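You operate a simulated robot arm through the tools that you are given. There is no shell and no other tool.

You run a simulated two-armed robot. Do the job below in one go: nothing can be reset, and whatever is moved stays where it is left.

JOB
Take the cap off the starch bottle with the white cap and lay it down on the worktop of the grey counter.
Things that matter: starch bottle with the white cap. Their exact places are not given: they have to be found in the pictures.

Only the result counts: the job must be done as asked and must still hold three seconds after the hand-in. Knocking over, shifting, dropping, spilling or breaking anything else fails it. A push-on lid holds only when it is set on centred and level and pressed home; a screw cap is set on level and turned clockwise until tight.

ROBOT AND FRAMES
Two 7-joint arms with two-finger parallel grippers on one trunk, on a base that moves. Base frame: it is fixed to the floor where the robot stands at the start and does not move with it; the origin is under the middle of the robot, x ahead of it, y to its left, z up. Lengths are in mm, angles in rad, forces in N, time in s.
The left shoulder is at the start at [50, 158, 1158], the right one opposite. With the tool pointing down near the work surface each hand reaches from about 240 to 660 mm from the robot's upright axis, wherever it stands, measured 20 degrees to its own side. Payload 3.91 kg a hand.
Tool frame (each hand has its own): the origin (TCP) lies between the finger pads and is the grasp point; the fingertips stand 30 mm ahead of it; z points along the fingers, y is the line along which they close. Largest opening 110 mm; finger width 20, thickness 10; the body of the gripper, 48 by 112 mm, starts 55 mm behind the TCP.
Orientation is told as [roll, pitch, yaw] about the base's x, y, z axes, in that order, counted from this pose: with the fingers straight down and closing along the base's y, the tool's x points along the base's -x, its y along +y and its z along -z.

CONTROLS
- The arms move only by the tool apply_moves. It takes "left_rows", "right_rows" or both (then of equal length, played together; a hand with none holds still); each is a list that holds one entry, the list of rows, each a list of 7 numbers: the shift along the base's x, y, z in mm, then the turn, a rotation vector about the base's x, y, z in rad, then the opening, from 0 (shut) to 1 (fully open). In form: [[[tx, ty, tz, wx, wy, wz, jaw], ...]]. A call has 1 to 20 rows; each row is the pose to reach, as a shift and turn from the pose commanded when the call began. Rows are played at 5 a second. More than 50 mm and 0.15 rad between two rows, or a gripper value outside its range, and nothing of the call is played. A pose out of reach is approached as far as the arm can. The call stops where the force on the tool passes 40 N (or 10 N more than at its start, if that is more) or the arm is blocked; 0.2 s more then pass. The fingers move at their own pace (about 153 mm/s each) and stop on an object; they squeeze with about 33 N. The grip force told is the motor's: it shows also when the fingers shut on nothing. Time passes only in rows, and 0.2 s behind the last, so rows that repeat a pose let the fingers close. The reply holds the time, the measured pose of the TCP, the force on the tool along the base axes, the opening and the grip force, in the units named above and with some noise, with the torque about the TCP (base axes, N m) and any sound that the robot's microphone picked up.
- Cameras (640 x 400 px; columns grow to the right, rows downward): "scene" is now at [130.7, 23.4, 1321.7]; the picture's right is [0.26, -0.97, 0.00], its down [-0.30, -0.08, -0.95] and it looks along [0.92, 0.24, -0.31] (base axes); focal length 214 px, centre (320, 200). "left" rides on the left gripper at [72, -17, -103] in its tool frame; the picture's right is [0.23, 0.97, 0.00], its down [-0.76, 0.18, -0.62] and it looks along [-0.61, 0.14, 0.78] (tool axes); focal length 222 px, centre (320, 200). "right" rides on the right gripper at [72, 17, -103] in its tool frame; the picture's right is [-0.23, 0.97, 0.00], its down [-0.76, -0.18, -0.62] and it looks along [-0.61, -0.14, 0.78] (tool axes); focal length 222 px, centre (320, 200).
- get_image(camera): a new picture of that camera. It takes no simulated time.
- slide_trunk(by): slides the trunk up (or, below 0, down) by that many mm; the arms and the scene camera ride with it, the base frame stays. It gives what a move gives, with no picture.
- steer(legs): drives the robot by 1 to 6 legs, each [ahead, turn to the left] in mm and rad, along the robot's own axes; the way and the turn of a leg run together, so that a leg with both is an arc; at most 1500 mm and 3.142 rad a leg. The arms and the cameras ride along, it lands a little off, and it stops where it bumps. It gives what a move gives.
- pan_tilt(pan, tilt): turns the head with the scene camera to pan (to the left, within 1.396 rad either way) and tilt (down, from -0.506 to 1.204), counted from straight ahead of the robot. It gives what a move gives.
- locate(camera, pixels): for up to 12 pixels [column, row] of the newest picture of that camera ("zoom" is the newest enlarged one), the place [x, y, z] in the base frame of the surface seen there, good to about 2 mm. It takes no simulated time.
- inspect(camera, box): a new picture of the part [left, top, right, bottom] of that camera's present view, enlarged. It takes no simulated time.
- sign_off(): hands the job in; it is judged then, once.

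Leave the grippers open and the arms clear of the work at the hand-in unless told otherwise.

The tools are called after "Emit:" as name(argument=value, ...) on one line, values as JSON. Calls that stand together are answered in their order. apply_moves: Moves the arms, as the interface text tells. Its arguments: {"type":"object","properties":{"left_rows":{"type":"array"},"right_rows":{"type":"array"}},"required":[]} The other tools are called the same way: slide_trunk (by) moves the trunk up or down; steer (legs) drives the base; pan_tilt (pan, tilt) turns the head that bears the scene camera; get_image (camera) takes a picture; locate (camera, pixels) gives the place of the surface under pixels of a picture; inspect (camera, box) takes an enlarged picture of a part of a camera's view; sign_off () hands the job in.

At the start:

```text
time_s: 0.0
left_position: [258.5, 223.1, 1346.6]
left_tool_rot: [-0.002, 0.0, 0.001]
left_ft_force: [-1.0, -0.4, -0.1]
left_ft_torque: [0.02, 0.0, 0.02]
left_gripper_width: 110.2
left_grasp_force: 0.1
right_position: [337.7, -60.9, 1354.0]
right_tool_rot: [0.0, 0.001, -0.002]
right_ft_force: [-0.1, 0.2, 0.5]
right_ft_torque: [-0.01, -0.04, -0.01]
right_gripper_width: 110.0
right_grasp_force: 0.1
trunk travel left (down, up): [-400.0, 82.0]
robot x, y, heading: [2.1, 2.0, -0.001]
head pan, tilt (commanded): [0.26, 0.312]
```

scene: 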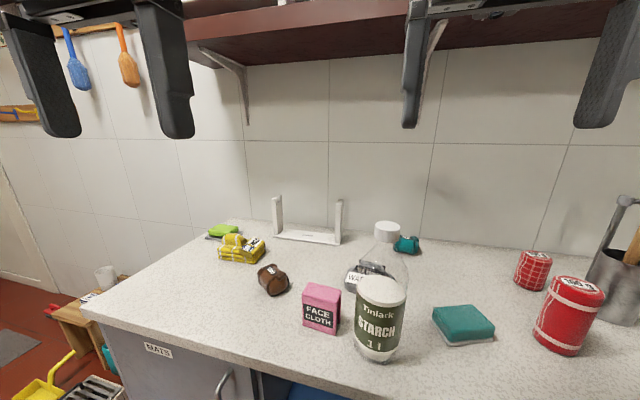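
right: 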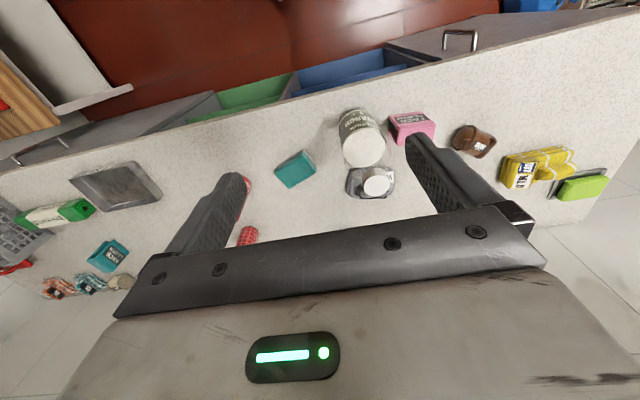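
left: 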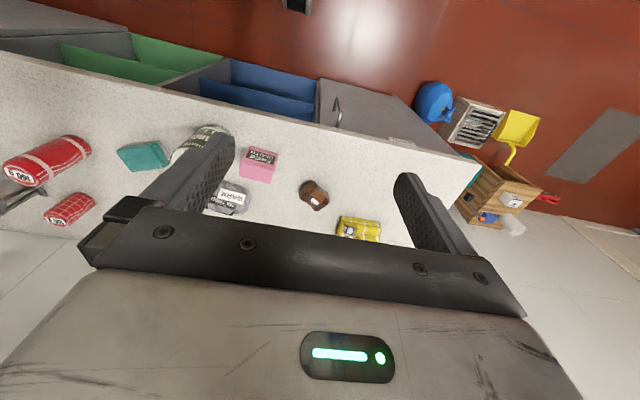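

I can see the starch bottle in the scene picture, with its white cap around (387,232) and its body around (380,320). I'll take an enlarged view of it first and find positions from that.

Emit:
inspect(camera="scene", box=[300, 200, 460, 380])

Emit:
get_image(camera="scene")

```text
2.22 times, centred on (380, 290) of scene
```

zoom: 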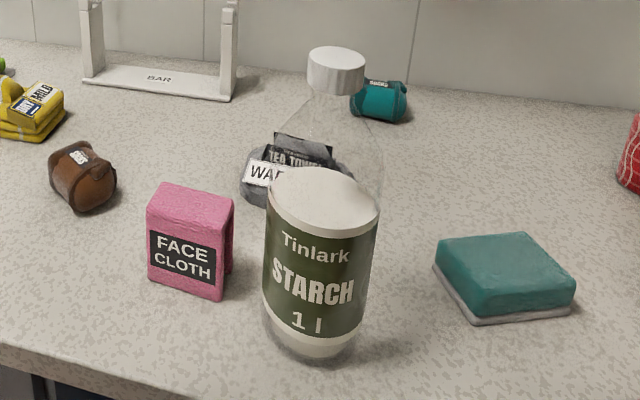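

```text
taken
```

scene: 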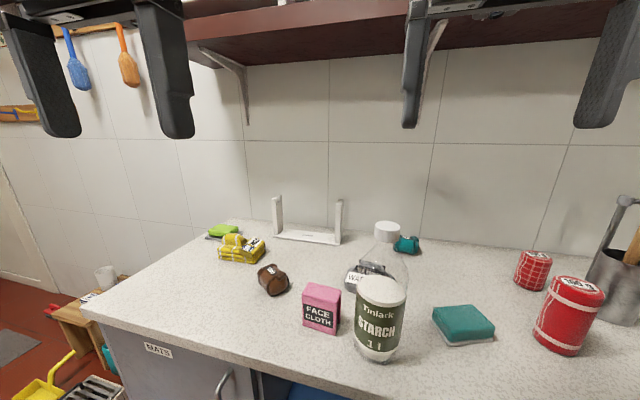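

The bottle is clear above the starch, and its white cap shows in the zoom at about (336,70). I'll locate points on the cap, the bottle body, the worktop and the neighbouring objects.

Emit:
locate(camera="zoom", pixels=[[336, 55], [336, 78], [312, 72], [361, 72], [336, 88], [322, 200], [318, 270], [308, 350], [270, 285], [371, 285], [420, 330], [310, 50]])

Emit:
locate(camera="scene", pixels=[[322, 290], [320, 318], [272, 270], [462, 315], [361, 275], [406, 240], [240, 240], [300, 235], [570, 285], [420, 370], [280, 350], [440, 270]])

```text
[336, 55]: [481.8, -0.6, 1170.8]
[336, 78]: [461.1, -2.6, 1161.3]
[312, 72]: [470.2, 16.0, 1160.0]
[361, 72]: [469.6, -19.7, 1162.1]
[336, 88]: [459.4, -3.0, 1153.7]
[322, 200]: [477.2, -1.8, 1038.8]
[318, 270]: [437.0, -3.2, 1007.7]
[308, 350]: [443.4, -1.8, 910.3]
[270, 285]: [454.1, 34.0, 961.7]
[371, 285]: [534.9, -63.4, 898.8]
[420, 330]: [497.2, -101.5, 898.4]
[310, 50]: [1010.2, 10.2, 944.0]
```

```text
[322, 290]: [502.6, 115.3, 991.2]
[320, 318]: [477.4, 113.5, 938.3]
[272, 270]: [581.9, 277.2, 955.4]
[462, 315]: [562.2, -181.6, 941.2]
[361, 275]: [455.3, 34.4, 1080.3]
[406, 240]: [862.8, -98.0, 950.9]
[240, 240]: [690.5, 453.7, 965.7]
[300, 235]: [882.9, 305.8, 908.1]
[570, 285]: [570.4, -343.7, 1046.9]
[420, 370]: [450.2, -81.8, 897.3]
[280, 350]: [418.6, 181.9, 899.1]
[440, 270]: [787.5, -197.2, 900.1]
```

The worktop is at z≈898. The cap is centred near (480,-2), runs from about z 1147 to 1171 and is roughly 38 mm wide. The body is about 86 mm across. I'll turn the head to face the bottle and look down, so I can see the free space around it.

Emit:
pan_tilt(pan=0.0, tilt=0.55)

Emit:
get_image(camera="scene")

Emit:
inspect(camera="scene", box=[270, 120, 390, 195])

```text
time_s: 0.8
left_position: [259.7, 222.9, 1345.5]
left_tool_rot: [-0.001, -0.001, -0.001]
left_ft_force: [-0.3, 0.1, 0.1]
left_ft_torque: [-0.02, 0.03, -0.04]
left_gripper_width: 109.7
left_grasp_force: 0.2
right_position: [336.7, -59.9, 1353.9]
right_tool_rot: [0.0, 0.001, -0.001]
right_ft_force: [-0.5, 0.8, -1.0]
right_ft_torque: [-0.01, 0.01, 0.0]
right_gripper_width: 110.1
right_grasp_force: 0.0
trunk travel left (down, up): [-400.0, 82.0]
robot x, y, heading: [-0.8, 1.7, 0.004]
head pan, tilt (commanded): [0.0, 0.55]
```

```text
taken
```

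scene: 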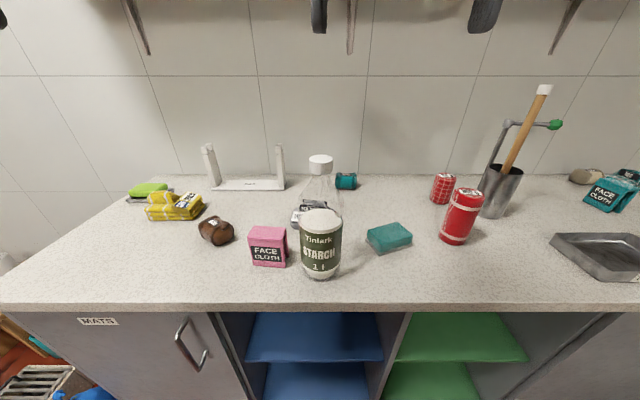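

```text
5.33 times, centred on (330, 158) of scene
```

zoom: 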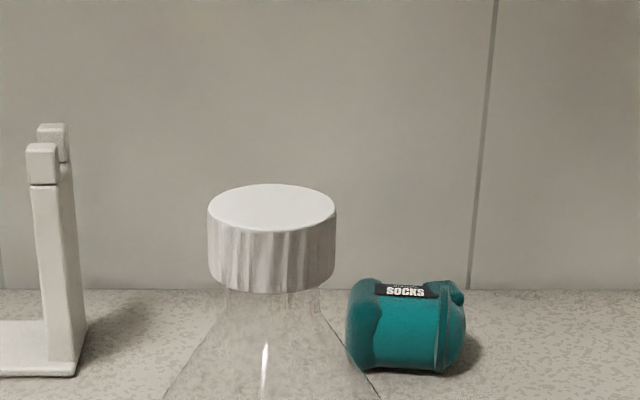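

The cap is ribbed, so it's probably a screw cap, and the neck below it widens like a cone. Next I'll locate the cap's rim and edges precisely, plus the counter edge and the free spots.

Emit:
locate(camera="zoom", pixels=[[272, 187], [272, 210], [272, 229], [272, 235], [272, 285], [212, 250], [332, 250], [215, 208], [330, 208], [272, 297], [230, 300], [315, 300]])

Emit:
locate(camera="scene", pixels=[[320, 302], [380, 302], [370, 270], [420, 270], [390, 230], [300, 215], [380, 205], [268, 230], [270, 262], [252, 262], [286, 262], [320, 274]])

```text
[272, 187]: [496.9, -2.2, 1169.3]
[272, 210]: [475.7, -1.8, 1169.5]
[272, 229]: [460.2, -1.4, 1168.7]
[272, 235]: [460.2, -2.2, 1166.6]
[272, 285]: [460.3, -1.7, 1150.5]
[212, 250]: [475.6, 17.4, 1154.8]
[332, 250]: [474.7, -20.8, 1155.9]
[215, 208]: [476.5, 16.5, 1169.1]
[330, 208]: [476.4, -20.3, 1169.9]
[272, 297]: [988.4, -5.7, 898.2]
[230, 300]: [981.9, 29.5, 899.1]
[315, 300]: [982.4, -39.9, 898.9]
```

```text
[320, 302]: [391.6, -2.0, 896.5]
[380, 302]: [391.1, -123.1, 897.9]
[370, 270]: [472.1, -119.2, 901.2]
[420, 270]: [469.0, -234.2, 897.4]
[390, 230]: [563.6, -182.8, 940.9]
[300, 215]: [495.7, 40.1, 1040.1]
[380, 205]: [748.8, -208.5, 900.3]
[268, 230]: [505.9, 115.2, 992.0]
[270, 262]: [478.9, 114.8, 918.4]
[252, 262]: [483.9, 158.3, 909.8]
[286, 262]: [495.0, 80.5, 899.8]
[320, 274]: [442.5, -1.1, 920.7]
```

The cap is centred at about (479.5, -1.7), with its top at z≈1169, its bottom near 1148 and a radius of about 19.5. The body's radius is about 44, centred at (480,-2). The counter's front edge is near x 388, and the face-cloth block tops out at about z 992.

My plan has three parts:
- **Left hand:** grip the body horizontally at z≈1030, coming in diagonally from the front left.
- **Right hand:** unscrew the cap from above.
- **Cap:** lay it on free worktop to the right of the bottle, around (450,-110).

First I'll bring the left hand down and forward.

Emit:
apply_moves(left_rows=[[[18, 2, -42, 0, 0, 0, 1], [36, 4, -84, 0, 0, 0, 1], [54, 6, -125, 0, 0, 0, 1], [70, 7, -165, 0, 0, 0, 1]]])

```text
time_s: 1.8
left_position: [329.3, 230.7, 1180.5]
left_tool_rot: [-0.003, -0.002, -0.001]
left_ft_force: [0.8, 0.2, -0.5]
left_ft_torque: [0.0, 0.04, -0.04]
left_gripper_width: 109.8
left_grasp_force: 0.0
right_position: [337.5, -59.9, 1353.4]
right_tool_rot: [0.003, 0.0, -0.001]
right_ft_force: [0.9, 0.5, 0.0]
right_ft_torque: [0.0, 0.01, 0.0]
right_gripper_width: 109.9
right_grasp_force: 0.1
trunk travel left (down, up): [-400.0, 82.0]
robot x, y, heading: [1.1, 0.1, -0.0]
head pan, tilt (commanded): [0.0, 0.55]
```

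The left hand is at (329,231,1180). Next I'll turn it so the fingers are level and point diagonally forward and right (pitch -90°, yaw -45°). At the same time I'll move it to a spot about 140 mm short of the bottle, near (380,98,1030).

Emit:
apply_moves(left_rows=[[[4, -10, -12, -0.047, -0.114, -0.047, 1], [8, -20, -23, -0.094, -0.228, -0.094, 1], [12, -30, -35, -0.142, -0.342, -0.142, 1], [15, -41, -46, -0.189, -0.456, -0.189, 1], [19, -51, -58, -0.236, -0.57, -0.236, 1], [23, -61, -69, -0.283, -0.684, -0.283, 1], [27, -71, -81, -0.331, -0.798, -0.331, 1], [31, -81, -92, -0.378, -0.912, -0.378, 1], [35, -91, -104, -0.425, -1.026, -0.425, 1], [38, -102, -115, -0.472, -1.14, -0.472, 1], [42, -112, -127, -0.52, -1.254, -0.52, 1], [46, -122, -138, -0.567, -1.368, -0.567, 1], [50, -132, -150, -0.614, -1.482, -0.614, 1]]])

Emit:
get_image(camera="scene")

Emit:
get_image(camera="left")

```text
time_s: 4.6
left_position: [394.7, 169.0, 1108.8]
left_tool_rot: [-0.342, -1.417, -0.399]
left_ft_force: [0.1, -1.0, -0.6]
left_ft_torque: [0.01, -0.02, -0.04]
left_gripper_width: 109.7
left_grasp_force: 0.0
left hand out of reach, approached as far as the arm can: row 6, 7, 8, 9, 10, 11, 12, 13
right_position: [336.0, -60.1, 1354.1]
right_tool_rot: [0.001, 0.002, -0.002]
right_ft_force: [-0.5, 0.1, -0.5]
right_ft_torque: [0.01, 0.02, 0.02]
right_gripper_width: 110.0
right_grasp_force: 0.0
trunk travel left (down, up): [-400.0, 82.0]
robot x, y, heading: [-1.2, 3.6, -0.003]
head pan, tilt (commanded): [0.0, 0.55]
```

```text
taken
```

scene: 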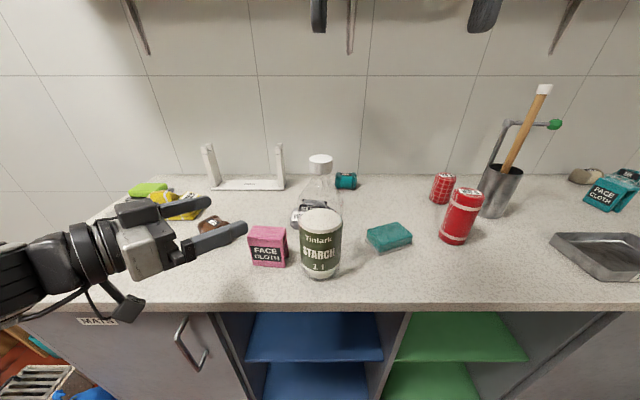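

```text
taken
```

left: 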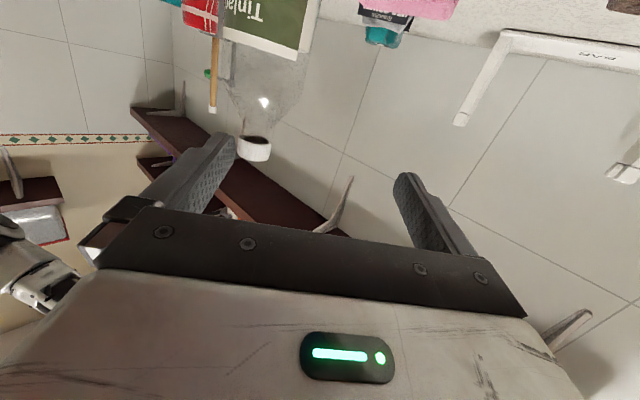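

The left arm couldn't fold that far because the bottle is too close to its shoulder. It stopped at (395,169,1109) without touching anything. I'll back the base up about 100 mm and turn it about 0.25 rad to the left. That gives the left arm more room and brings the right shoulder forward.

Emit:
steer(legs=[[-100, 0], [0, 0.25]])

Emit:
get_image(camera="scene")

```text
time_s: 6.6
left_position: [239.0, 262.8, 1107.3]
left_tool_rot: [-0.346, -1.416, -0.141]
left_ft_force: [0.0, 0.6, -0.1]
left_ft_torque: [0.01, -0.01, 0.04]
left_gripper_width: 110.1
left_grasp_force: 0.0
right_position: [240.1, 26.3, 1353.9]
right_tool_rot: [0.0, -0.001, 0.251]
right_ft_force: [-0.1, -0.1, -0.2]
right_ft_torque: [-0.01, -0.02, 0.01]
right_gripper_width: 110.0
right_grasp_force: 0.1
trunk travel left (down, up): [-400.0, 82.0]
robot x, y, heading: [-102.0, -0.5, 0.249]
head pan, tilt (commanded): [0.0, 0.55]
```

```text
taken
```

scene: 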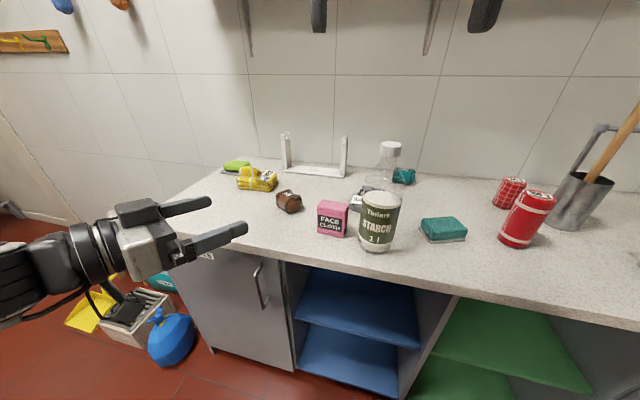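

After the drive, the left hand is at (239,263,1107), pointing about 28° to the right and slightly down. The last command wasn't fully reached, so I'll send one zero row to see which reference pose the next shifts count from. Either outcome is safe, as the hand is well clear of the counter.

Emit:
apply_moves(left_rows=[[[0, 0, 0, 0, 0, 0, 1], [0, 0, 0, 0, 0, 0, 1]]])

```text
time_s: 7.2
left_position: [240.0, 262.2, 1108.2]
left_tool_rot: [-0.343, -1.415, -0.143]
left_ft_force: [-0.3, 0.2, -0.7]
left_ft_torque: [0.0, -0.01, -0.03]
left_gripper_width: 109.9
left_grasp_force: 0.1
right_position: [239.2, 25.4, 1353.1]
right_tool_rot: [0.0, 0.0, 0.25]
right_ft_force: [1.0, 1.0, -0.3]
right_ft_torque: [-0.02, -0.02, 0.02]
right_gripper_width: 109.9
right_grasp_force: 0.1
trunk travel left (down, up): [-400.0, 82.0]
robot x, y, heading: [-102.3, 0.7, 0.25]
head pan, tilt (commanded): [0.0, 0.55]
```

The shifts count from the pose actually reached. Now I'll move the left hand to about (373,88,1030), level and pointing along (0.765,-0.644), which is 140 mm short of the bottle axis.

Emit:
apply_moves(left_rows=[[[22, -29, -13, -0.006, -0.025, -0.035, 1], [44, -58, -26, -0.013, -0.05, -0.071, 1], [67, -87, -39, -0.019, -0.075, -0.106, 1], [89, -116, -52, -0.025, -0.1, -0.142, 1], [111, -145, -65, -0.032, -0.125, -0.177, 1], [133.5, -174.5, -78, -0.038, -0.15, -0.212, 1], [133.5, -174.5, -78, -0.038, -0.15, -0.212, 1]]])

Emit:
get_image(camera="scene")

Emit:
get_image(camera="left")

```text
time_s: 8.8
left_position: [356.8, 121.6, 1210.3]
left_tool_rot: [-0.014, -1.496, -0.686]
left_ft_force: [-0.6, 1.0, -0.5]
left_ft_torque: [0.0, -0.01, 0.02]
left_gripper_width: 110.2
left_grasp_force: 0.1
left hand out of reach, approached as far as the arm can: row 1, 2, 3, 4, 5, 6, 7
right_position: [239.8, 27.1, 1354.3]
right_tool_rot: [0.001, -0.001, 0.249]
right_ft_force: [-0.6, 1.0, 0.0]
right_ft_torque: [-0.03, 0.0, 0.01]
right_gripper_width: 110.1
right_grasp_force: 0.1
trunk travel left (down, up): [-400.0, 82.0]
robot x, y, heading: [-102.4, -3.7, 0.25]
head pan, tilt (commanded): [0.0, 0.55]
```

```text
taken
```

scene: 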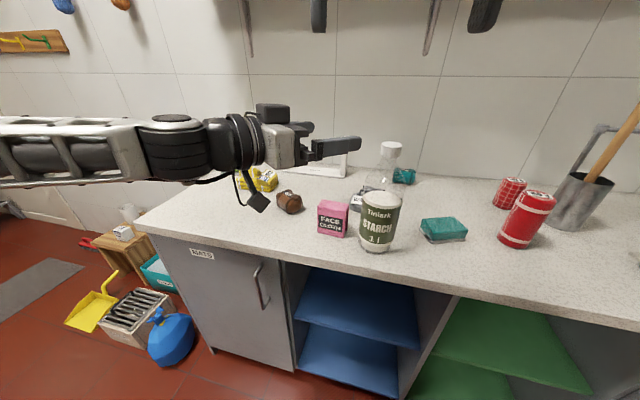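

```text
taken
```

left: 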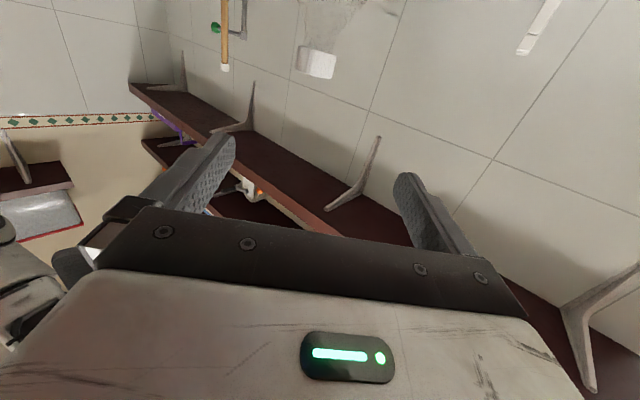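

The hand got the orientation but ended up high, at (357,122,1210), still clear of everything. I'll try going straight down from here in small steps and see how the arm responds.

Emit:
apply_moves(left_rows=[[[0, 0, -30, 0, 0, 0, 1], [0, 0, -60, 0, 0, 0, 1], [0, 0, -90, 0, 0, 0, 1], [0, 0, -120, 0, 0, 0, 1]]])

```text
time_s: 9.8
left_position: [349.5, 131.8, 1197.1]
left_tool_rot: [-0.003, -1.473, -0.698]
left_ft_force: [0.6, -0.1, 1.1]
left_ft_torque: [0.01, -0.04, 0.0]
left_gripper_width: 109.8
left_grasp_force: 0.0
left hand out of reach, approached as far as the arm can: row 1, 2, 3, 4
right_position: [240.7, 25.8, 1353.1]
right_tool_rot: [0.003, 0.001, 0.25]
right_ft_force: [-0.1, 0.0, 0.4]
right_ft_torque: [0.02, 0.02, 0.02]
right_gripper_width: 109.9
right_grasp_force: 0.1
trunk travel left (down, up): [-400.0, 82.0]
robot x, y, heading: [-98.9, -1.2, 0.256]
head pan, tilt (commanded): [0.0, 0.55]
```

The left arm stays blocked at about z 1197 in this orientation, most likely by a wrist limit. Lowering the trunk by about 170 mm would bring this posture down to bottle height. In that case the right hand has to reach the cap from a lower shoulder. I'll test that first by moving the right hand over the cap at its present height (z≈1354), which corresponds to cap height once the trunk is down.

Emit:
apply_moves(right_rows=[[[40, -5, 0, 0, 0, 0, 1], [80, -9, 0, 0, 0, 0, 1], [120, -14, 0, 0, 0, 0, 1], [160, -19, 0, 0, 0, 0, 1], [200, -23, 0, 0, 0, 0, 1], [240, -28, 0, 0, 0, 0, 1]]])

Emit:
get_image(camera="right")

Emit:
get_image(camera="scene")

```text
time_s: 11.2
left_position: [349.4, 129.9, 1196.8]
left_tool_rot: [0.002, -1.473, -0.702]
left_ft_force: [-0.1, 0.0, -0.3]
left_ft_torque: [0.0, 0.01, 0.0]
left_gripper_width: 110.0
left_grasp_force: 0.1
right_position: [424.2, -25.2, 1323.8]
right_tool_rot: [0.001, -0.003, 0.247]
right_ft_force: [0.6, -0.3, -0.1]
right_ft_torque: [0.02, -0.01, -0.03]
right_gripper_width: 110.4
right_grasp_force: 0.1
right hand out of reach, approached as far as the arm can: row 4, 5, 6
trunk travel left (down, up): [-400.0, 82.0]
robot x, y, heading: [-98.0, -0.7, 0.258]
head pan, tilt (commanded): [0.0, 0.55]
```

```text
taken
```

right: 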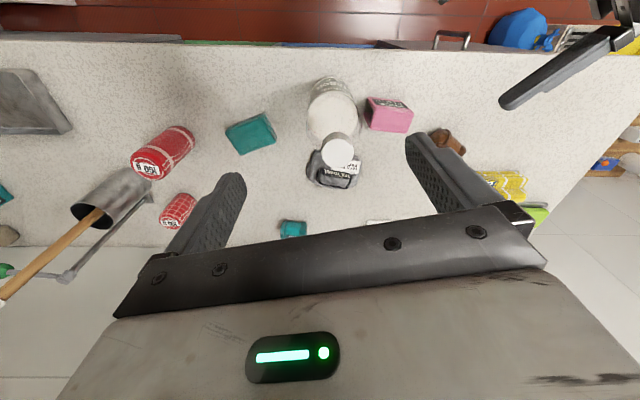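

```text
taken
```

scene: 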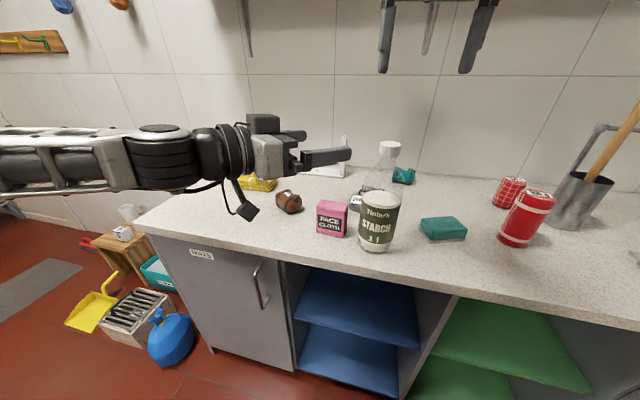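

The right arm's limit at that height is around (424,-25,1324), so a 170 mm trunk drop would be too much. The left hand doesn't have to be level, though. The bottle is upright and the fingers close horizontally, so a tilted hand still grips it squarely. I'll tilt the left fingers about 26° below horizontal (pitch -1.12) and then lower the hand to the pre-grasp spot near (373,88,1035).

Emit:
apply_moves(left_rows=[[[0, 0, 0, 0.076, 0.09, 0, 1], [0, 0, 0, 0.152, 0.18, 0, 1], [0, 0, 0, 0.228, 0.269, 0, 1], [4, -8, -32, 0.228, 0.269, 0, 1], [9, -17, -65, 0.228, 0.269, 0, 1], [14, -26, -98, 0.228, 0.269, 0, 1], [19, -34, -130, 0.228, 0.269, 0, 1], [23, -42, -162, 0.228, 0.269, 0, 1], [23, -42, -162, 0.228, 0.269, 0, 1]]])

Emit:
get_image(camera="scene")

Emit:
get_image(camera="left")

```text
time_s: 13.2
left_position: [367.5, 98.4, 1058.8]
left_tool_rot: [-0.002, -1.142, -0.7]
left_ft_force: [0.2, 0.0, -0.5]
left_ft_torque: [0.01, -0.03, 0.03]
left_gripper_width: 110.1
left_grasp_force: 0.0
left hand out of reach, approached as far as the arm can: row 3, 8, 9
right_position: [422.4, -23.7, 1324.3]
right_tool_rot: [0.002, -0.004, 0.25]
right_ft_force: [-0.2, 0.8, -0.3]
right_ft_torque: [-0.01, 0.02, -0.02]
right_gripper_width: 110.0
right_grasp_force: 0.0
trunk travel left (down, up): [-400.0, 82.0]
robot x, y, heading: [-98.4, -1.0, 0.251]
head pan, tilt (commanded): [0.0, 0.55]
```

```text
taken
```

scene: 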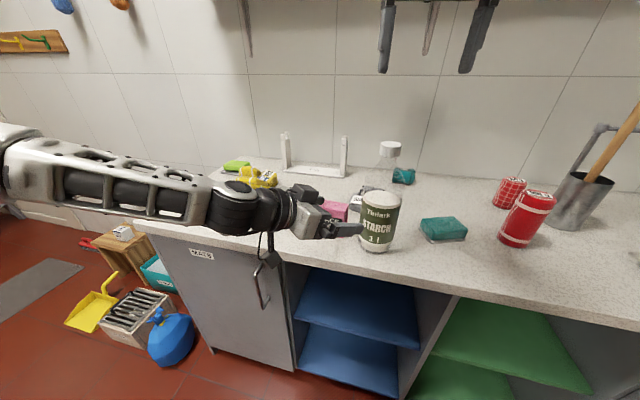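

```text
taken
```

left: 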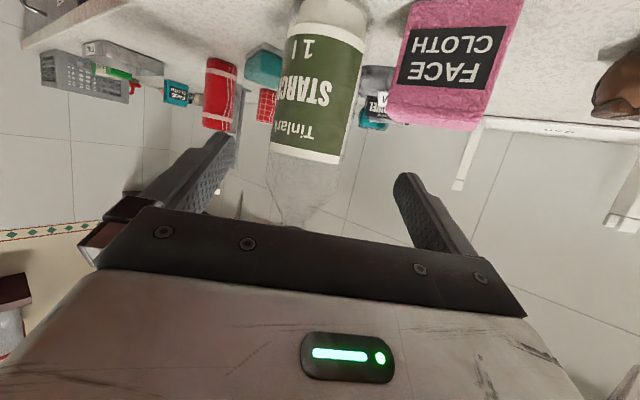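

The hand is at (367.5,98.4,1059), tilted about 25° down, and the bottle is nicely between the open fingers in the left picture, at about (320,100). I'll go forward along the approach line to about 70 mm short of the final spot, then check.

Emit:
apply_moves(left_rows=[[[20, -19.7, -2, 0, 0, 0, 1], [40, -39.5, -4, 0, 0, 0, 1], [51, -48.5, -5, 0, 0, 0, 1]]])

Emit:
get_image(camera="left")

Emit:
inspect(camera="scene", box=[270, 130, 450, 270])

```text
time_s: 14.0
left_position: [379.9, 100.3, 1076.7]
left_tool_rot: [0.0, -1.142, -0.701]
left_ft_force: [0.2, -0.4, -0.2]
left_ft_torque: [0.01, 0.0, -0.01]
left_gripper_width: 110.1
left_grasp_force: 0.0
left hand out of reach, approached as far as the arm can: row 1, 2, 3
right_position: [422.4, -25.0, 1324.3]
right_tool_rot: [0.001, -0.002, 0.252]
right_ft_force: [0.5, 0.2, -0.1]
right_ft_torque: [-0.02, 0.01, 0.0]
right_gripper_width: 110.0
right_grasp_force: 0.1
trunk travel left (down, up): [-400.0, 82.0]
robot x, y, heading: [-105.2, -0.3, 0.255]
head pan, tilt (commanded): [0.0, 0.55]
```

```text
taken
```

left: 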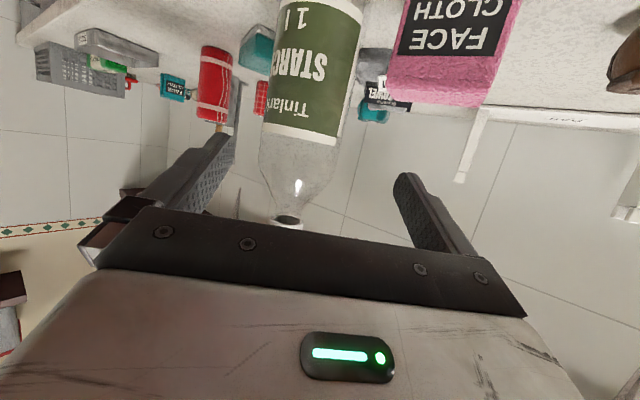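

```text
2.86 times, centred on (360, 200) of scene
```

zoom: 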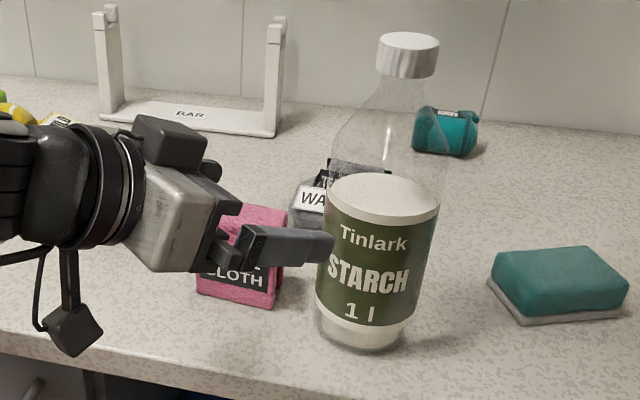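

The arm slid upward instead of forward, to (380,100,1077), so it's still against a joint limit. I'll turn the head left to see how the elbow and forearm are folded.

Emit:
pan_tilt(pan=0.9, tilt=0.5)

Emit:
get_image(camera="scene")

```text
time_s: 15.2
left_position: [380.3, 100.0, 1076.7]
left_tool_rot: [0.0, -1.141, -0.702]
left_ft_force: [0.3, -0.7, -1.1]
left_ft_torque: [0.02, 0.01, -0.01]
left_gripper_width: 110.1
left_grasp_force: 0.1
right_position: [422.4, -24.3, 1323.6]
right_tool_rot: [0.0, -0.004, 0.249]
right_ft_force: [0.2, 0.5, -0.6]
right_ft_torque: [-0.01, 0.02, -0.01]
right_gripper_width: 110.0
right_grasp_force: 0.1
trunk travel left (down, up): [-400.0, 82.0]
robot x, y, heading: [-98.5, 0.1, 0.25]
head pan, tilt (commanded): [0.901, 0.499]
```

```text
taken
```

scene: 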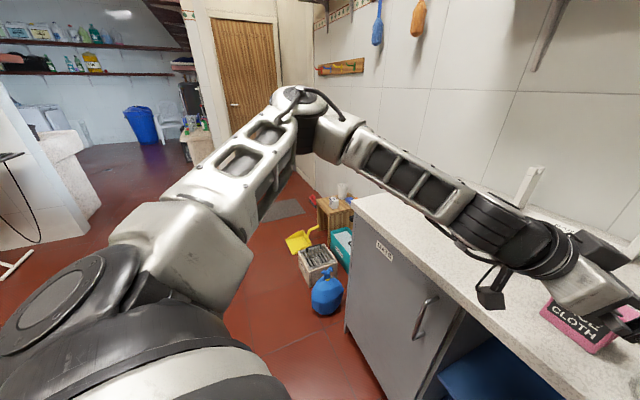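

The elbow sits high, out to the left. I'll locate points along the arm to work out its geometry.

Emit:
locate(camera="scene", pixels=[[60, 290], [190, 240], [250, 170], [305, 105], [340, 140], [400, 180], [470, 215], [515, 240], [560, 265], [590, 285]])

```text
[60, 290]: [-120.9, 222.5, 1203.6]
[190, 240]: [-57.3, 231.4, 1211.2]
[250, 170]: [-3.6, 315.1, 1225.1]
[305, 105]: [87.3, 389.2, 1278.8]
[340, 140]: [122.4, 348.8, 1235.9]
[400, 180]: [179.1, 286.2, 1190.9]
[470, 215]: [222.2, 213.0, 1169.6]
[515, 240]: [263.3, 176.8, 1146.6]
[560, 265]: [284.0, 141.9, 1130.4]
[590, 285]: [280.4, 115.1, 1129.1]
```

Reading the geometry, both arm links are about 300 mm. The forearm slopes down about 0.4 rad at a yaw of about -0.82, and the hand is nearly straight with it, so the wrist is at its straight limit. A steeper tool tilt (0.6 rad below level) with a yaw of -0.82 should take it off that limit. Gripping higher on the body, at z≈1062, keeps the palm clear of the bottle. I'll rotate first, then move forward about 60 mm.

Emit:
apply_moves(left_rows=[[[0, 0, 0, 0.062, 0.058, -0.059, 1], [0, 0, 0, 0.124, 0.116, -0.118, 1], [23, -19.5, -5, 0.124, 0.116, -0.118, 1], [43.5, -41.5, -12, 0.124, 0.116, -0.118, 1]]])

Emit:
get_image(camera="left")

```text
time_s: 16.2
left_position: [382.1, 104.7, 1080.1]
left_tool_rot: [0.018, -0.973, -0.833]
left_ft_force: [-0.4, 0.0, -1.0]
left_ft_torque: [0.0, 0.01, 0.0]
left_gripper_width: 109.9
left_grasp_force: 0.1
left hand out of reach, approached as far as the arm can: row 2, 3, 4
right_position: [422.8, -25.3, 1324.9]
right_tool_rot: [0.002, -0.002, 0.251]
right_ft_force: [0.5, -0.3, 0.0]
right_ft_torque: [-0.06, 0.03, -0.04]
right_gripper_width: 110.0
right_grasp_force: 0.1
trunk travel left (down, up): [-400.0, 82.0]
robot x, y, heading: [-98.4, -1.2, 0.255]
head pan, tilt (commanded): [0.901, 0.499]
```

```text
taken
```

left: 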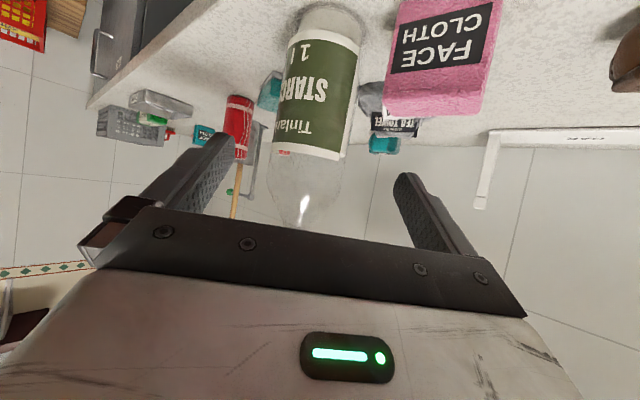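

Still blocked at (382,105,1080). In the robot's own frame the bottle is now right of the midline, so turning left hurt the left arm's reach across. Before moving the base again, I'll test in free air how well the left arm takes a more natural pose: pointing nearly straight ahead with a 0.45 tilt, at about (378,179,1048).

Emit:
apply_moves(left_rows=[[[-12, 16, 0, -0.008, -0.02, 0.126, 1], [-20, 30, -4, -0.017, -0.04, 0.252, 1], [-20, 42, -9, -0.025, -0.06, 0.378, 1], [-18, 52, -14, -0.033, -0.08, 0.504, 1], [-14, 60, -20, -0.041, -0.1, 0.63, 1], [-9, 67, -26, -0.05, -0.12, 0.755, 1], [-4, 74, -32, -0.058, -0.14, 0.881, 1], [-4, 74, -32, -0.058, -0.14, 0.881, 1]]])

Emit:
get_image(camera="scene")

```text
time_s: 18.0
left_position: [368.3, 200.3, 1058.0]
left_tool_rot: [0.019, -1.119, 0.049]
left_ft_force: [0.4, 0.4, 0.3]
left_ft_torque: [-0.02, 0.0, 0.01]
left_gripper_width: 110.1
left_grasp_force: 0.0
left hand out of reach, approached as far as the arm can: row 6, 7, 8
right_position: [422.8, -24.2, 1324.7]
right_tool_rot: [0.003, -0.005, 0.249]
right_ft_force: [-0.3, -0.1, 0.1]
right_ft_torque: [0.04, 0.0, 0.0]
right_gripper_width: 109.8
right_grasp_force: 0.0
trunk travel left (down, up): [-400.0, 82.0]
robot x, y, heading: [-100.7, 1.6, 0.251]
head pan, tilt (commanded): [0.901, 0.499]
```

```text
taken
```

scene: 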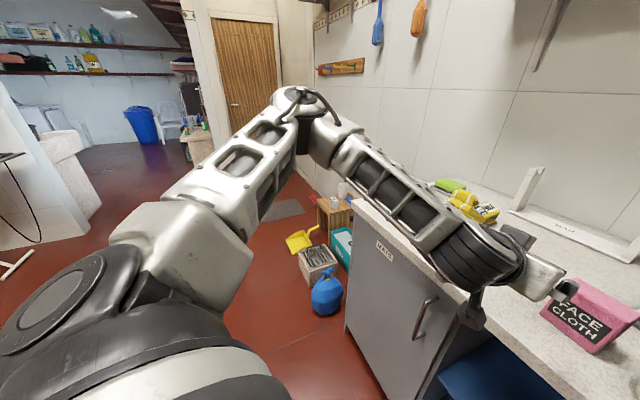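

Emit:
locate(camera="scene", pixels=[[60, 290], [110, 270], [190, 240], [250, 170], [300, 100], [330, 140], [380, 180], [430, 220], [470, 260], [500, 265], [540, 280], [565, 292]])

Emit:
get_image(camera="left")

```text
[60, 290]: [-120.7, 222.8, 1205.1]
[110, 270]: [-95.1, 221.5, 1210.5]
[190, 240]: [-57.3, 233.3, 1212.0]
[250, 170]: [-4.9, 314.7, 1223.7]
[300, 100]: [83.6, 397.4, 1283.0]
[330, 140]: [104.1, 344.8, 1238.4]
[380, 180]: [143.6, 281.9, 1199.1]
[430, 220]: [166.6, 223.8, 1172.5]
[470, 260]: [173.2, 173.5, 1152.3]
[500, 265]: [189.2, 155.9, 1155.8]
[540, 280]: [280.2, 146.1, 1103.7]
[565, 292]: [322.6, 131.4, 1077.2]
```

```text
taken
```

left: 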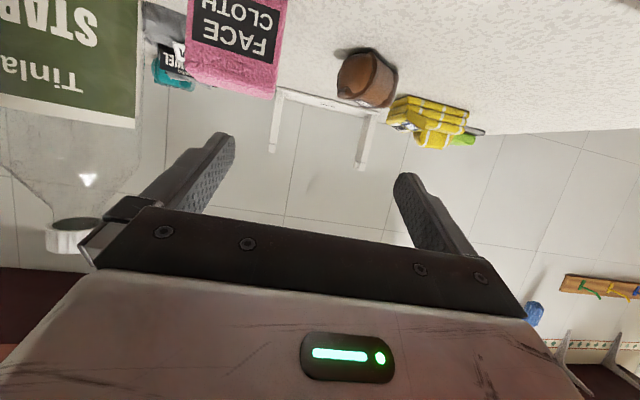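

The elbow hasn't moved at all between these two poses, which points to shoulder joints at their limits. I'll probe which small motions are possible from here: ±20 mm along each axis, then ±0.1 rad turns. This is in free air, and the reply will say which rows fall out of reach.

Emit:
apply_moves(left_rows=[[[20, 0, 0, 0, 0, 0, 1], [0, 0, 0, 0, 0, 0, 1], [-20, 0, 0, 0, 0, 0, 1], [0, 0, 0, 0, 0, 0, 1], [0, 20, 0, 0, 0, 0, 1], [0, 0, 0, 0, 0, 0, 1], [0, -20, 0, 0, 0, 0, 1], [0, 0, 0, 0, 0, 0, 1], [0, 0, 20, 0, 0, 0, 1], [0, 0, 0, 0, 0, 0, 1], [0, 0, -20, 0, 0, 0, 1], [0, 0, 0, 0, 0, 0, 1], [0, 0, 0, 0.1, 0, 0, 1], [0, 0, 0, 0, 0, 0, 1], [0, 0, 0, -0.1, 0, 0, 1], [0, 0, 0, 0, 0, 0, 1], [0, 0, 0, 0, 0.1, 0, 1], [0, 0, 0, 0, 0, 0, 1], [0, 0, 0, 0, -0.1, 0, 1], [0, 0, 0, 0, 0, 0, 1]]])

```text
time_s: 22.2
left_position: [367.7, 199.7, 1056.1]
left_tool_rot: [0.017, -1.118, 0.047]
left_ft_force: [-0.3, -0.6, 0.3]
left_ft_torque: [0.04, 0.02, 0.0]
left_gripper_width: 110.2
left_grasp_force: 0.1
left hand out of reach, approached as far as the arm can: row 1, 7, 11, 13, 19
right_position: [423.5, -24.7, 1324.3]
right_tool_rot: [0.001, -0.004, 0.251]
right_ft_force: [-0.5, -0.6, 0.4]
right_ft_torque: [-0.02, 0.0, -0.02]
right_gripper_width: 110.0
right_grasp_force: 0.0
trunk travel left (down, up): [-400.0, 82.0]
robot x, y, heading: [-100.4, 1.0, 0.25]
head pan, tilt (commanded): [0.901, 0.499]
```

From this pose the arm can't go forward, right or down, but back, left, up and more tilt are all possible. The data suggest this setup:
- **Base:** back at its starting place with zero heading, so the bottle is on the robot's midline.
- **Trunk:** about 70 mm lower.
- **Left hand:** tilted about 0.43 and pointing about 54° to the right.

By my estimate both arms then have margin. First I'll retract the left hand back, left and up so the base can move safely.

Emit:
apply_moves(left_rows=[[[-24, 24, 24, 0, 0, 0, 1], [-48, 47, 48, 0, 0, 0, 1], [-71, 71, 72, 0, 0, 0, 1], [-95, 94, 96, 0, 0, 0, 1], [-118, 118, 120, 0, 0, 0, 1], [-142, 141, 143, 0, 0, 0, 1]]])

```text
time_s: 23.6
left_position: [225.0, 341.5, 1199.1]
left_tool_rot: [0.016, -1.119, 0.048]
left_ft_force: [-0.8, 1.0, -0.6]
left_ft_torque: [0.02, 0.02, 0.0]
left_gripper_width: 109.9
left_grasp_force: 0.1
right_position: [422.7, -23.1, 1324.9]
right_tool_rot: [0.002, -0.004, 0.251]
right_ft_force: [0.6, -0.2, -0.2]
right_ft_torque: [0.01, -0.01, -0.02]
right_gripper_width: 110.1
right_grasp_force: 0.0
trunk travel left (down, up): [-400.0, 82.0]
robot x, y, heading: [-102.6, -0.4, 0.254]
head pan, tilt (commanded): [0.901, 0.499]
```

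The left hand has retracted cleanly. Now I'll turn the base back to heading 0 and drive it forward to its starting spot, then lower the trunk 70 mm and face the head forward.

Emit:
steer(legs=[[0, -0.252], [105, 0]])

Emit:
slide_trunk(by=-70)

Emit:
pan_tilt(pan=0.1, tilt=0.5)

Emit:
get_image(camera="scene")

```text
time_s: 25.6
left_position: [405.0, 249.9, 1199.3]
left_tool_rot: [0.019, -1.12, -0.205]
left_ft_force: [0.5, -0.2, 0.1]
left_ft_torque: [0.0, 0.01, -0.01]
left_gripper_width: 110.0
left_grasp_force: 0.0
right_position: [506.5, -153.7, 1325.1]
right_tool_rot: [0.001, -0.001, -0.001]
right_ft_force: [0.5, 0.0, 0.4]
right_ft_torque: [-0.01, 0.05, 0.0]
right_gripper_width: 109.9
right_grasp_force: 0.1
trunk travel left (down, up): [-400.0, 82.0]
robot x, y, heading: [6.5, 4.8, -0.002]
head pan, tilt (commanded): [0.901, 0.499]
```

```text
time_s: 26.7
left_position: [405.4, 249.4, 1129.8]
left_tool_rot: [0.019, -1.118, -0.202]
left_ft_force: [0.1, 0.0, -0.8]
left_ft_torque: [0.03, 0.0, -0.01]
left_gripper_width: 110.2
left_grasp_force: 0.0
right_position: [505.3, -153.2, 1255.3]
right_tool_rot: [0.002, -0.003, -0.003]
right_ft_force: [-0.5, 0.4, 0.3]
right_ft_torque: [-0.01, 0.02, -0.02]
right_gripper_width: 109.9
right_grasp_force: 0.1
trunk travel left (down, up): [-330.0, 152.0]
robot x, y, heading: [2.3, -0.4, -0.003]
head pan, tilt (commanded): [0.901, 0.499]
```

```text
time_s: 27.8
left_position: [404.4, 249.7, 1130.7]
left_tool_rot: [0.019, -1.118, -0.204]
left_ft_force: [0.3, -0.7, 0.7]
left_ft_torque: [0.02, 0.0, -0.02]
left_gripper_width: 110.0
left_grasp_force: 0.1
right_position: [505.2, -154.1, 1253.4]
right_tool_rot: [0.001, -0.002, -0.001]
right_ft_force: [-0.2, 0.2, -0.4]
right_ft_torque: [-0.01, -0.02, -0.02]
right_gripper_width: 109.9
right_grasp_force: 0.1
trunk travel left (down, up): [-330.0, 152.0]
robot x, y, heading: [3.5, -2.0, -0.001]
head pan, tilt (commanded): [0.099, 0.499]
```

```text
taken
```

scene: 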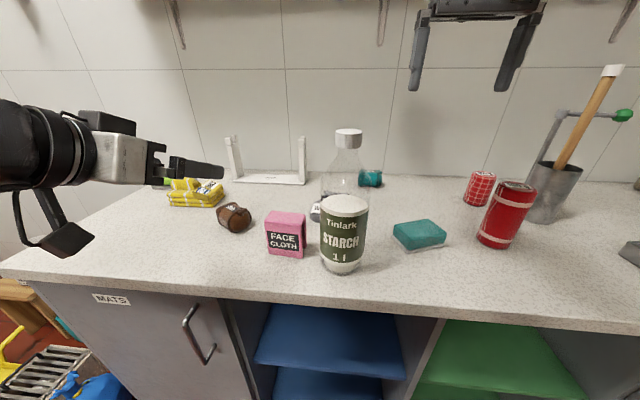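

The base is at (3.5,-2) with heading 0, and the trunk is 70 mm lower. Both hands are clear. I'll swing the left hand to the pre-grasp pose near (392,120,1055), pointing about 54° right with a 0.45 tilt. In the same call I'll bring the right hand over the cap at z≈1254 to check its reach.

Emit:
apply_moves(left_rows=[[[-2, -22, -12, -0.001, 0.001, -0.127, 1], [-4, -43, -25, -0.002, 0.002, -0.254, 1], [-6, -65, -37, -0.003, 0.003, -0.381, 1], [-8, -87, -50, -0.003, 0.005, -0.509, 1], [-10, -108, -62, -0.004, 0.006, -0.636, 1], [-12, -130, -75, -0.005, 0.007, -0.763, 1]]], right_rows=[[[-4, 25, 0, 0, 0, 0, 1], [-8, 51, 0, 0, 0, 0, 1], [-12, 76, 0, 0, 0, 0, 1], [-16, 101, 0, 0, 0, 0, 1], [-20, 127, 0, 0, 0, 0, 1], [-25, 152, 0, 0, 0, 0, 1]]])

Emit:
get_image(camera="scene")

Emit:
get_image(camera="left")

```text
time_s: 29.2
left_position: [392.3, 119.9, 1055.5]
left_tool_rot: [0.001, -1.117, -0.953]
left_ft_force: [-0.6, 0.4, 0.3]
left_ft_torque: [-0.01, 0.01, 0.01]
left_gripper_width: 110.1
left_grasp_force: 0.1
right_position: [469.1, -4.0, 1243.8]
right_tool_rot: [0.002, -0.004, -0.002]
right_ft_force: [-0.2, -0.9, 0.2]
right_ft_torque: [-0.01, 0.01, 0.0]
right_gripper_width: 109.9
right_grasp_force: 0.0
right hand out of reach, approached as far as the arm can: row 3, 4, 5, 6
trunk travel left (down, up): [-330.0, 152.0]
robot x, y, heading: [1.7, -0.0, -0.003]
head pan, tilt (commanded): [0.099, 0.499]
```

```text
taken
```

scene: 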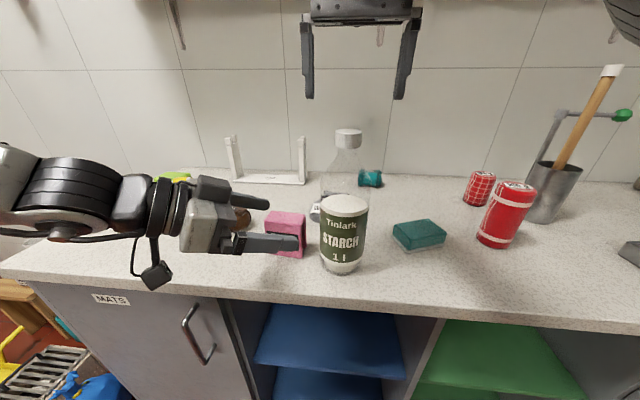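

```text
taken
```

left: 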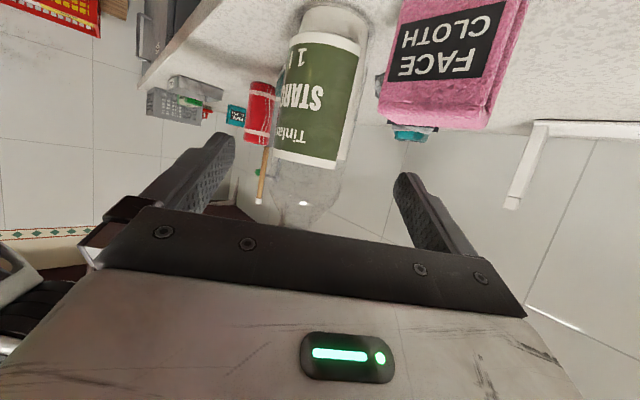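

The left hand reached the pre-grasp exactly, at (392,120,1055). The right hand is above the cap and only limited in height, so going down gives it margin. In the left picture the bottle is centred between the fingers. I'll move the left hand 70 mm forward, so the fingertips stop just before the bottle, and check clearance.

Emit:
apply_moves(left_rows=[[[14, -19, -1, 0, 0, 0, 1], [27, -38, -2, 0, 0, 0, 1], [41, -56.5, -3, 0, 0, 0, 1]]])

Emit:
get_image(camera="left")

Emit:
inspect(camera="scene", box=[200, 110, 440, 290])

```text
time_s: 30.0
left_position: [435.4, 62.1, 1053.4]
left_tool_rot: [-0.001, -1.115, -0.95]
left_ft_force: [0.7, -0.3, 0.2]
left_ft_torque: [0.0, -0.03, 0.02]
left_gripper_width: 110.1
left_grasp_force: 0.1
right_position: [469.8, -4.8, 1245.0]
right_tool_rot: [0.002, -0.003, -0.001]
right_ft_force: [-1.4, -0.1, -0.1]
right_ft_torque: [-0.01, -0.01, -0.01]
right_gripper_width: 110.2
right_grasp_force: 0.1
trunk travel left (down, up): [-330.0, 152.0]
robot x, y, heading: [4.3, 3.1, -0.003]
head pan, tilt (commanded): [0.099, 0.499]
```

```text
taken
```

left: 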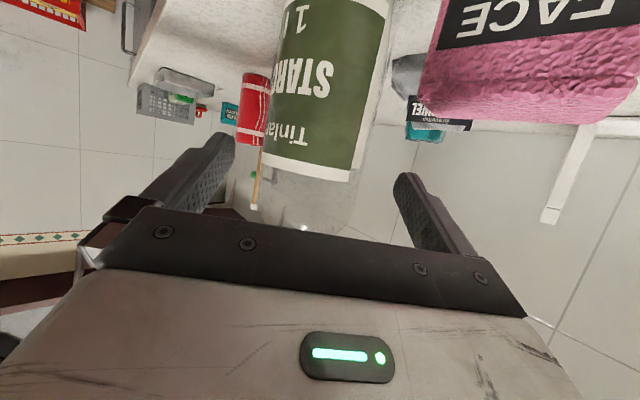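

```text
2.22 times, centred on (320, 200) of scene
```

zoom: 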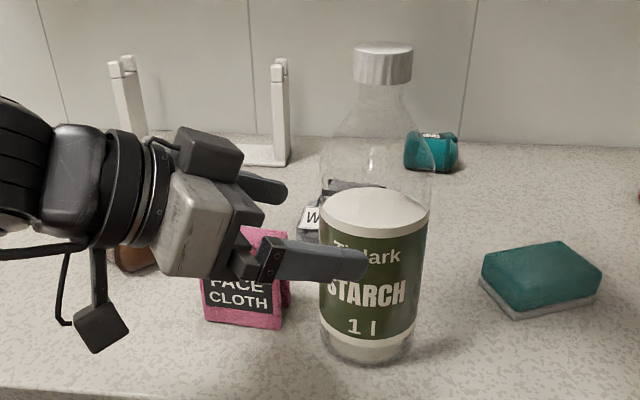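

The clearance looks good. The bottle sits between the fingers and the near finger is well in front of it. Before closing in, I'll re-measure the cap and body with the present camera.

Emit:
locate(camera="zoom", pixels=[[383, 47], [383, 57], [383, 75], [357, 62], [410, 62], [335, 160], [425, 170], [380, 210], [325, 235], [425, 235], [362, 268], [285, 240]])

```text
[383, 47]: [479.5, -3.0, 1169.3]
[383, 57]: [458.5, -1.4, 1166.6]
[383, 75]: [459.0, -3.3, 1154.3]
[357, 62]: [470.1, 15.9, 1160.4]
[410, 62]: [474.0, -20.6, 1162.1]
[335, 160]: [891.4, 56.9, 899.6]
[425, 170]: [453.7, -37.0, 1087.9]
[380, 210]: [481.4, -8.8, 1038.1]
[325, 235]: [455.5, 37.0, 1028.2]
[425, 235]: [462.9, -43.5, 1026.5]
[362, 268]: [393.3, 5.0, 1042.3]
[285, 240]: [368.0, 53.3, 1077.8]
```

The bottle axis is at about (479.5,-2.5) with a body radius of about 45, and the cap centre agrees. I'll move the left hand the last 67 mm so the pads straddle the bottle, stopping about 12 mm short of the axis to keep the palm clear.

Emit:
apply_moves(left_rows=[[[13, -18.5, 0, 0, 0, 0, 1], [26, -37, 0, 0, 0, 0, 1], [38.2, -55.4, 0, 0, 0, 0, 1]]])

Emit:
get_image(camera="left")

Emit:
inspect(camera="scene", box=[200, 110, 440, 290])

```text
time_s: 30.8
left_position: [471.8, 8.2, 1053.0]
left_tool_rot: [-0.001, -1.115, -0.949]
left_ft_force: [1.0, 0.5, 0.7]
left_ft_torque: [-0.03, -0.02, -0.02]
left_gripper_width: 110.0
left_grasp_force: 0.0
right_position: [468.6, -5.1, 1244.2]
right_tool_rot: [0.001, -0.003, -0.003]
right_ft_force: [-0.4, 0.2, 1.0]
right_ft_torque: [0.0, 0.0, 0.0]
right_gripper_width: 109.9
right_grasp_force: 0.0
trunk travel left (down, up): [-330.0, 152.0]
robot x, y, heading: [4.6, -1.3, -0.0]
head pan, tilt (commanded): [0.099, 0.499]
```

```text
taken
```

left: 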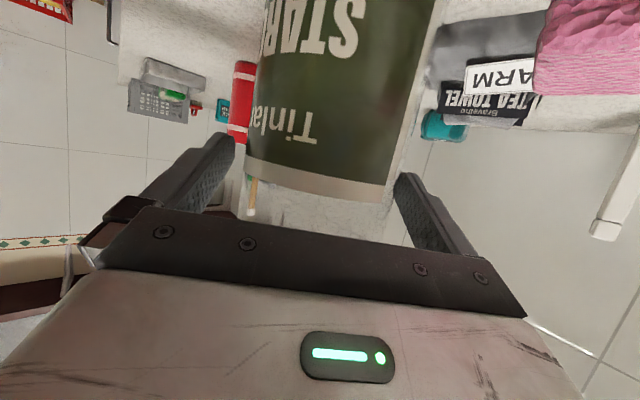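

```text
2.22 times, centred on (320, 200) of scene
```

zoom: 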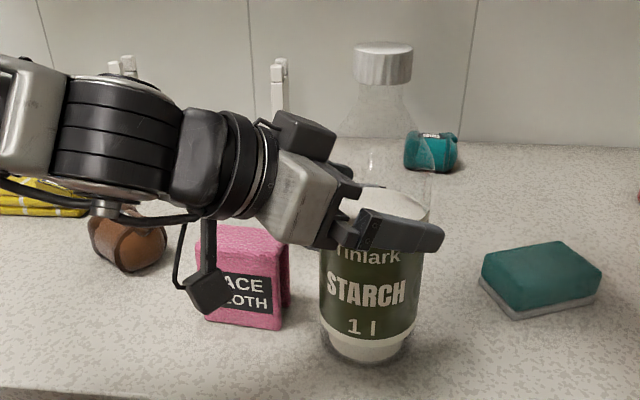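

The bottle is straddled with no contact forces. I'll close the left fingers on the body gently now.

Emit:
apply_moves(left_rows=[[[0, 0, 0, 0, 0, 0, 0.86], [0, 0, 0, 0, 0, 0, 0.8], [0, 0, 0, 0, 0, 0, 0.5], [0, 0, 0, 0, 0, 0, 0], [0, 0, 0, 0, 0, 0, 0], [0, 0, 0, 0, 0, 0, 0]]])

Emit:
inspect(camera="scene", box=[200, 110, 440, 290])

```text
time_s: 32.2
left_position: [473.6, 8.6, 1053.4]
left_tool_rot: [0.002, -1.116, -0.951]
left_ft_force: [3.2, -0.6, 0.1]
left_ft_torque: [-0.11, -0.15, 0.07]
left_gripper_width: 89.3
left_grasp_force: 33.4
right_position: [468.6, -4.8, 1244.7]
right_tool_rot: [0.002, -0.004, -0.001]
right_ft_force: [0.1, -0.3, 0.3]
right_ft_torque: [-0.01, -0.01, 0.03]
right_gripper_width: 110.1
right_grasp_force: 0.0
trunk travel left (down, up): [-330.0, 152.0]
robot x, y, heading: [2.9, -0.1, -0.003]
head pan, tilt (commanded): [0.099, 0.499]
```

```text
2.22 times, centred on (320, 200) of scene
```

zoom: 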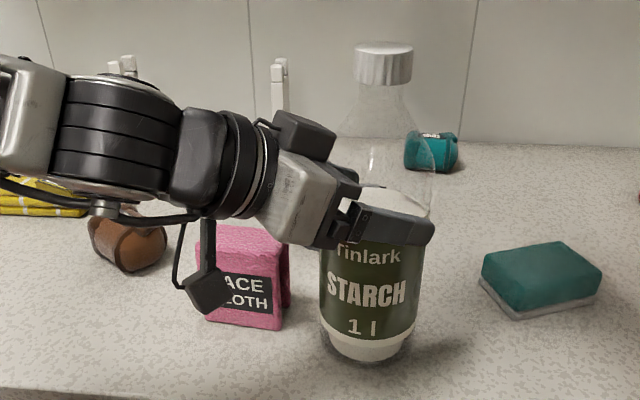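

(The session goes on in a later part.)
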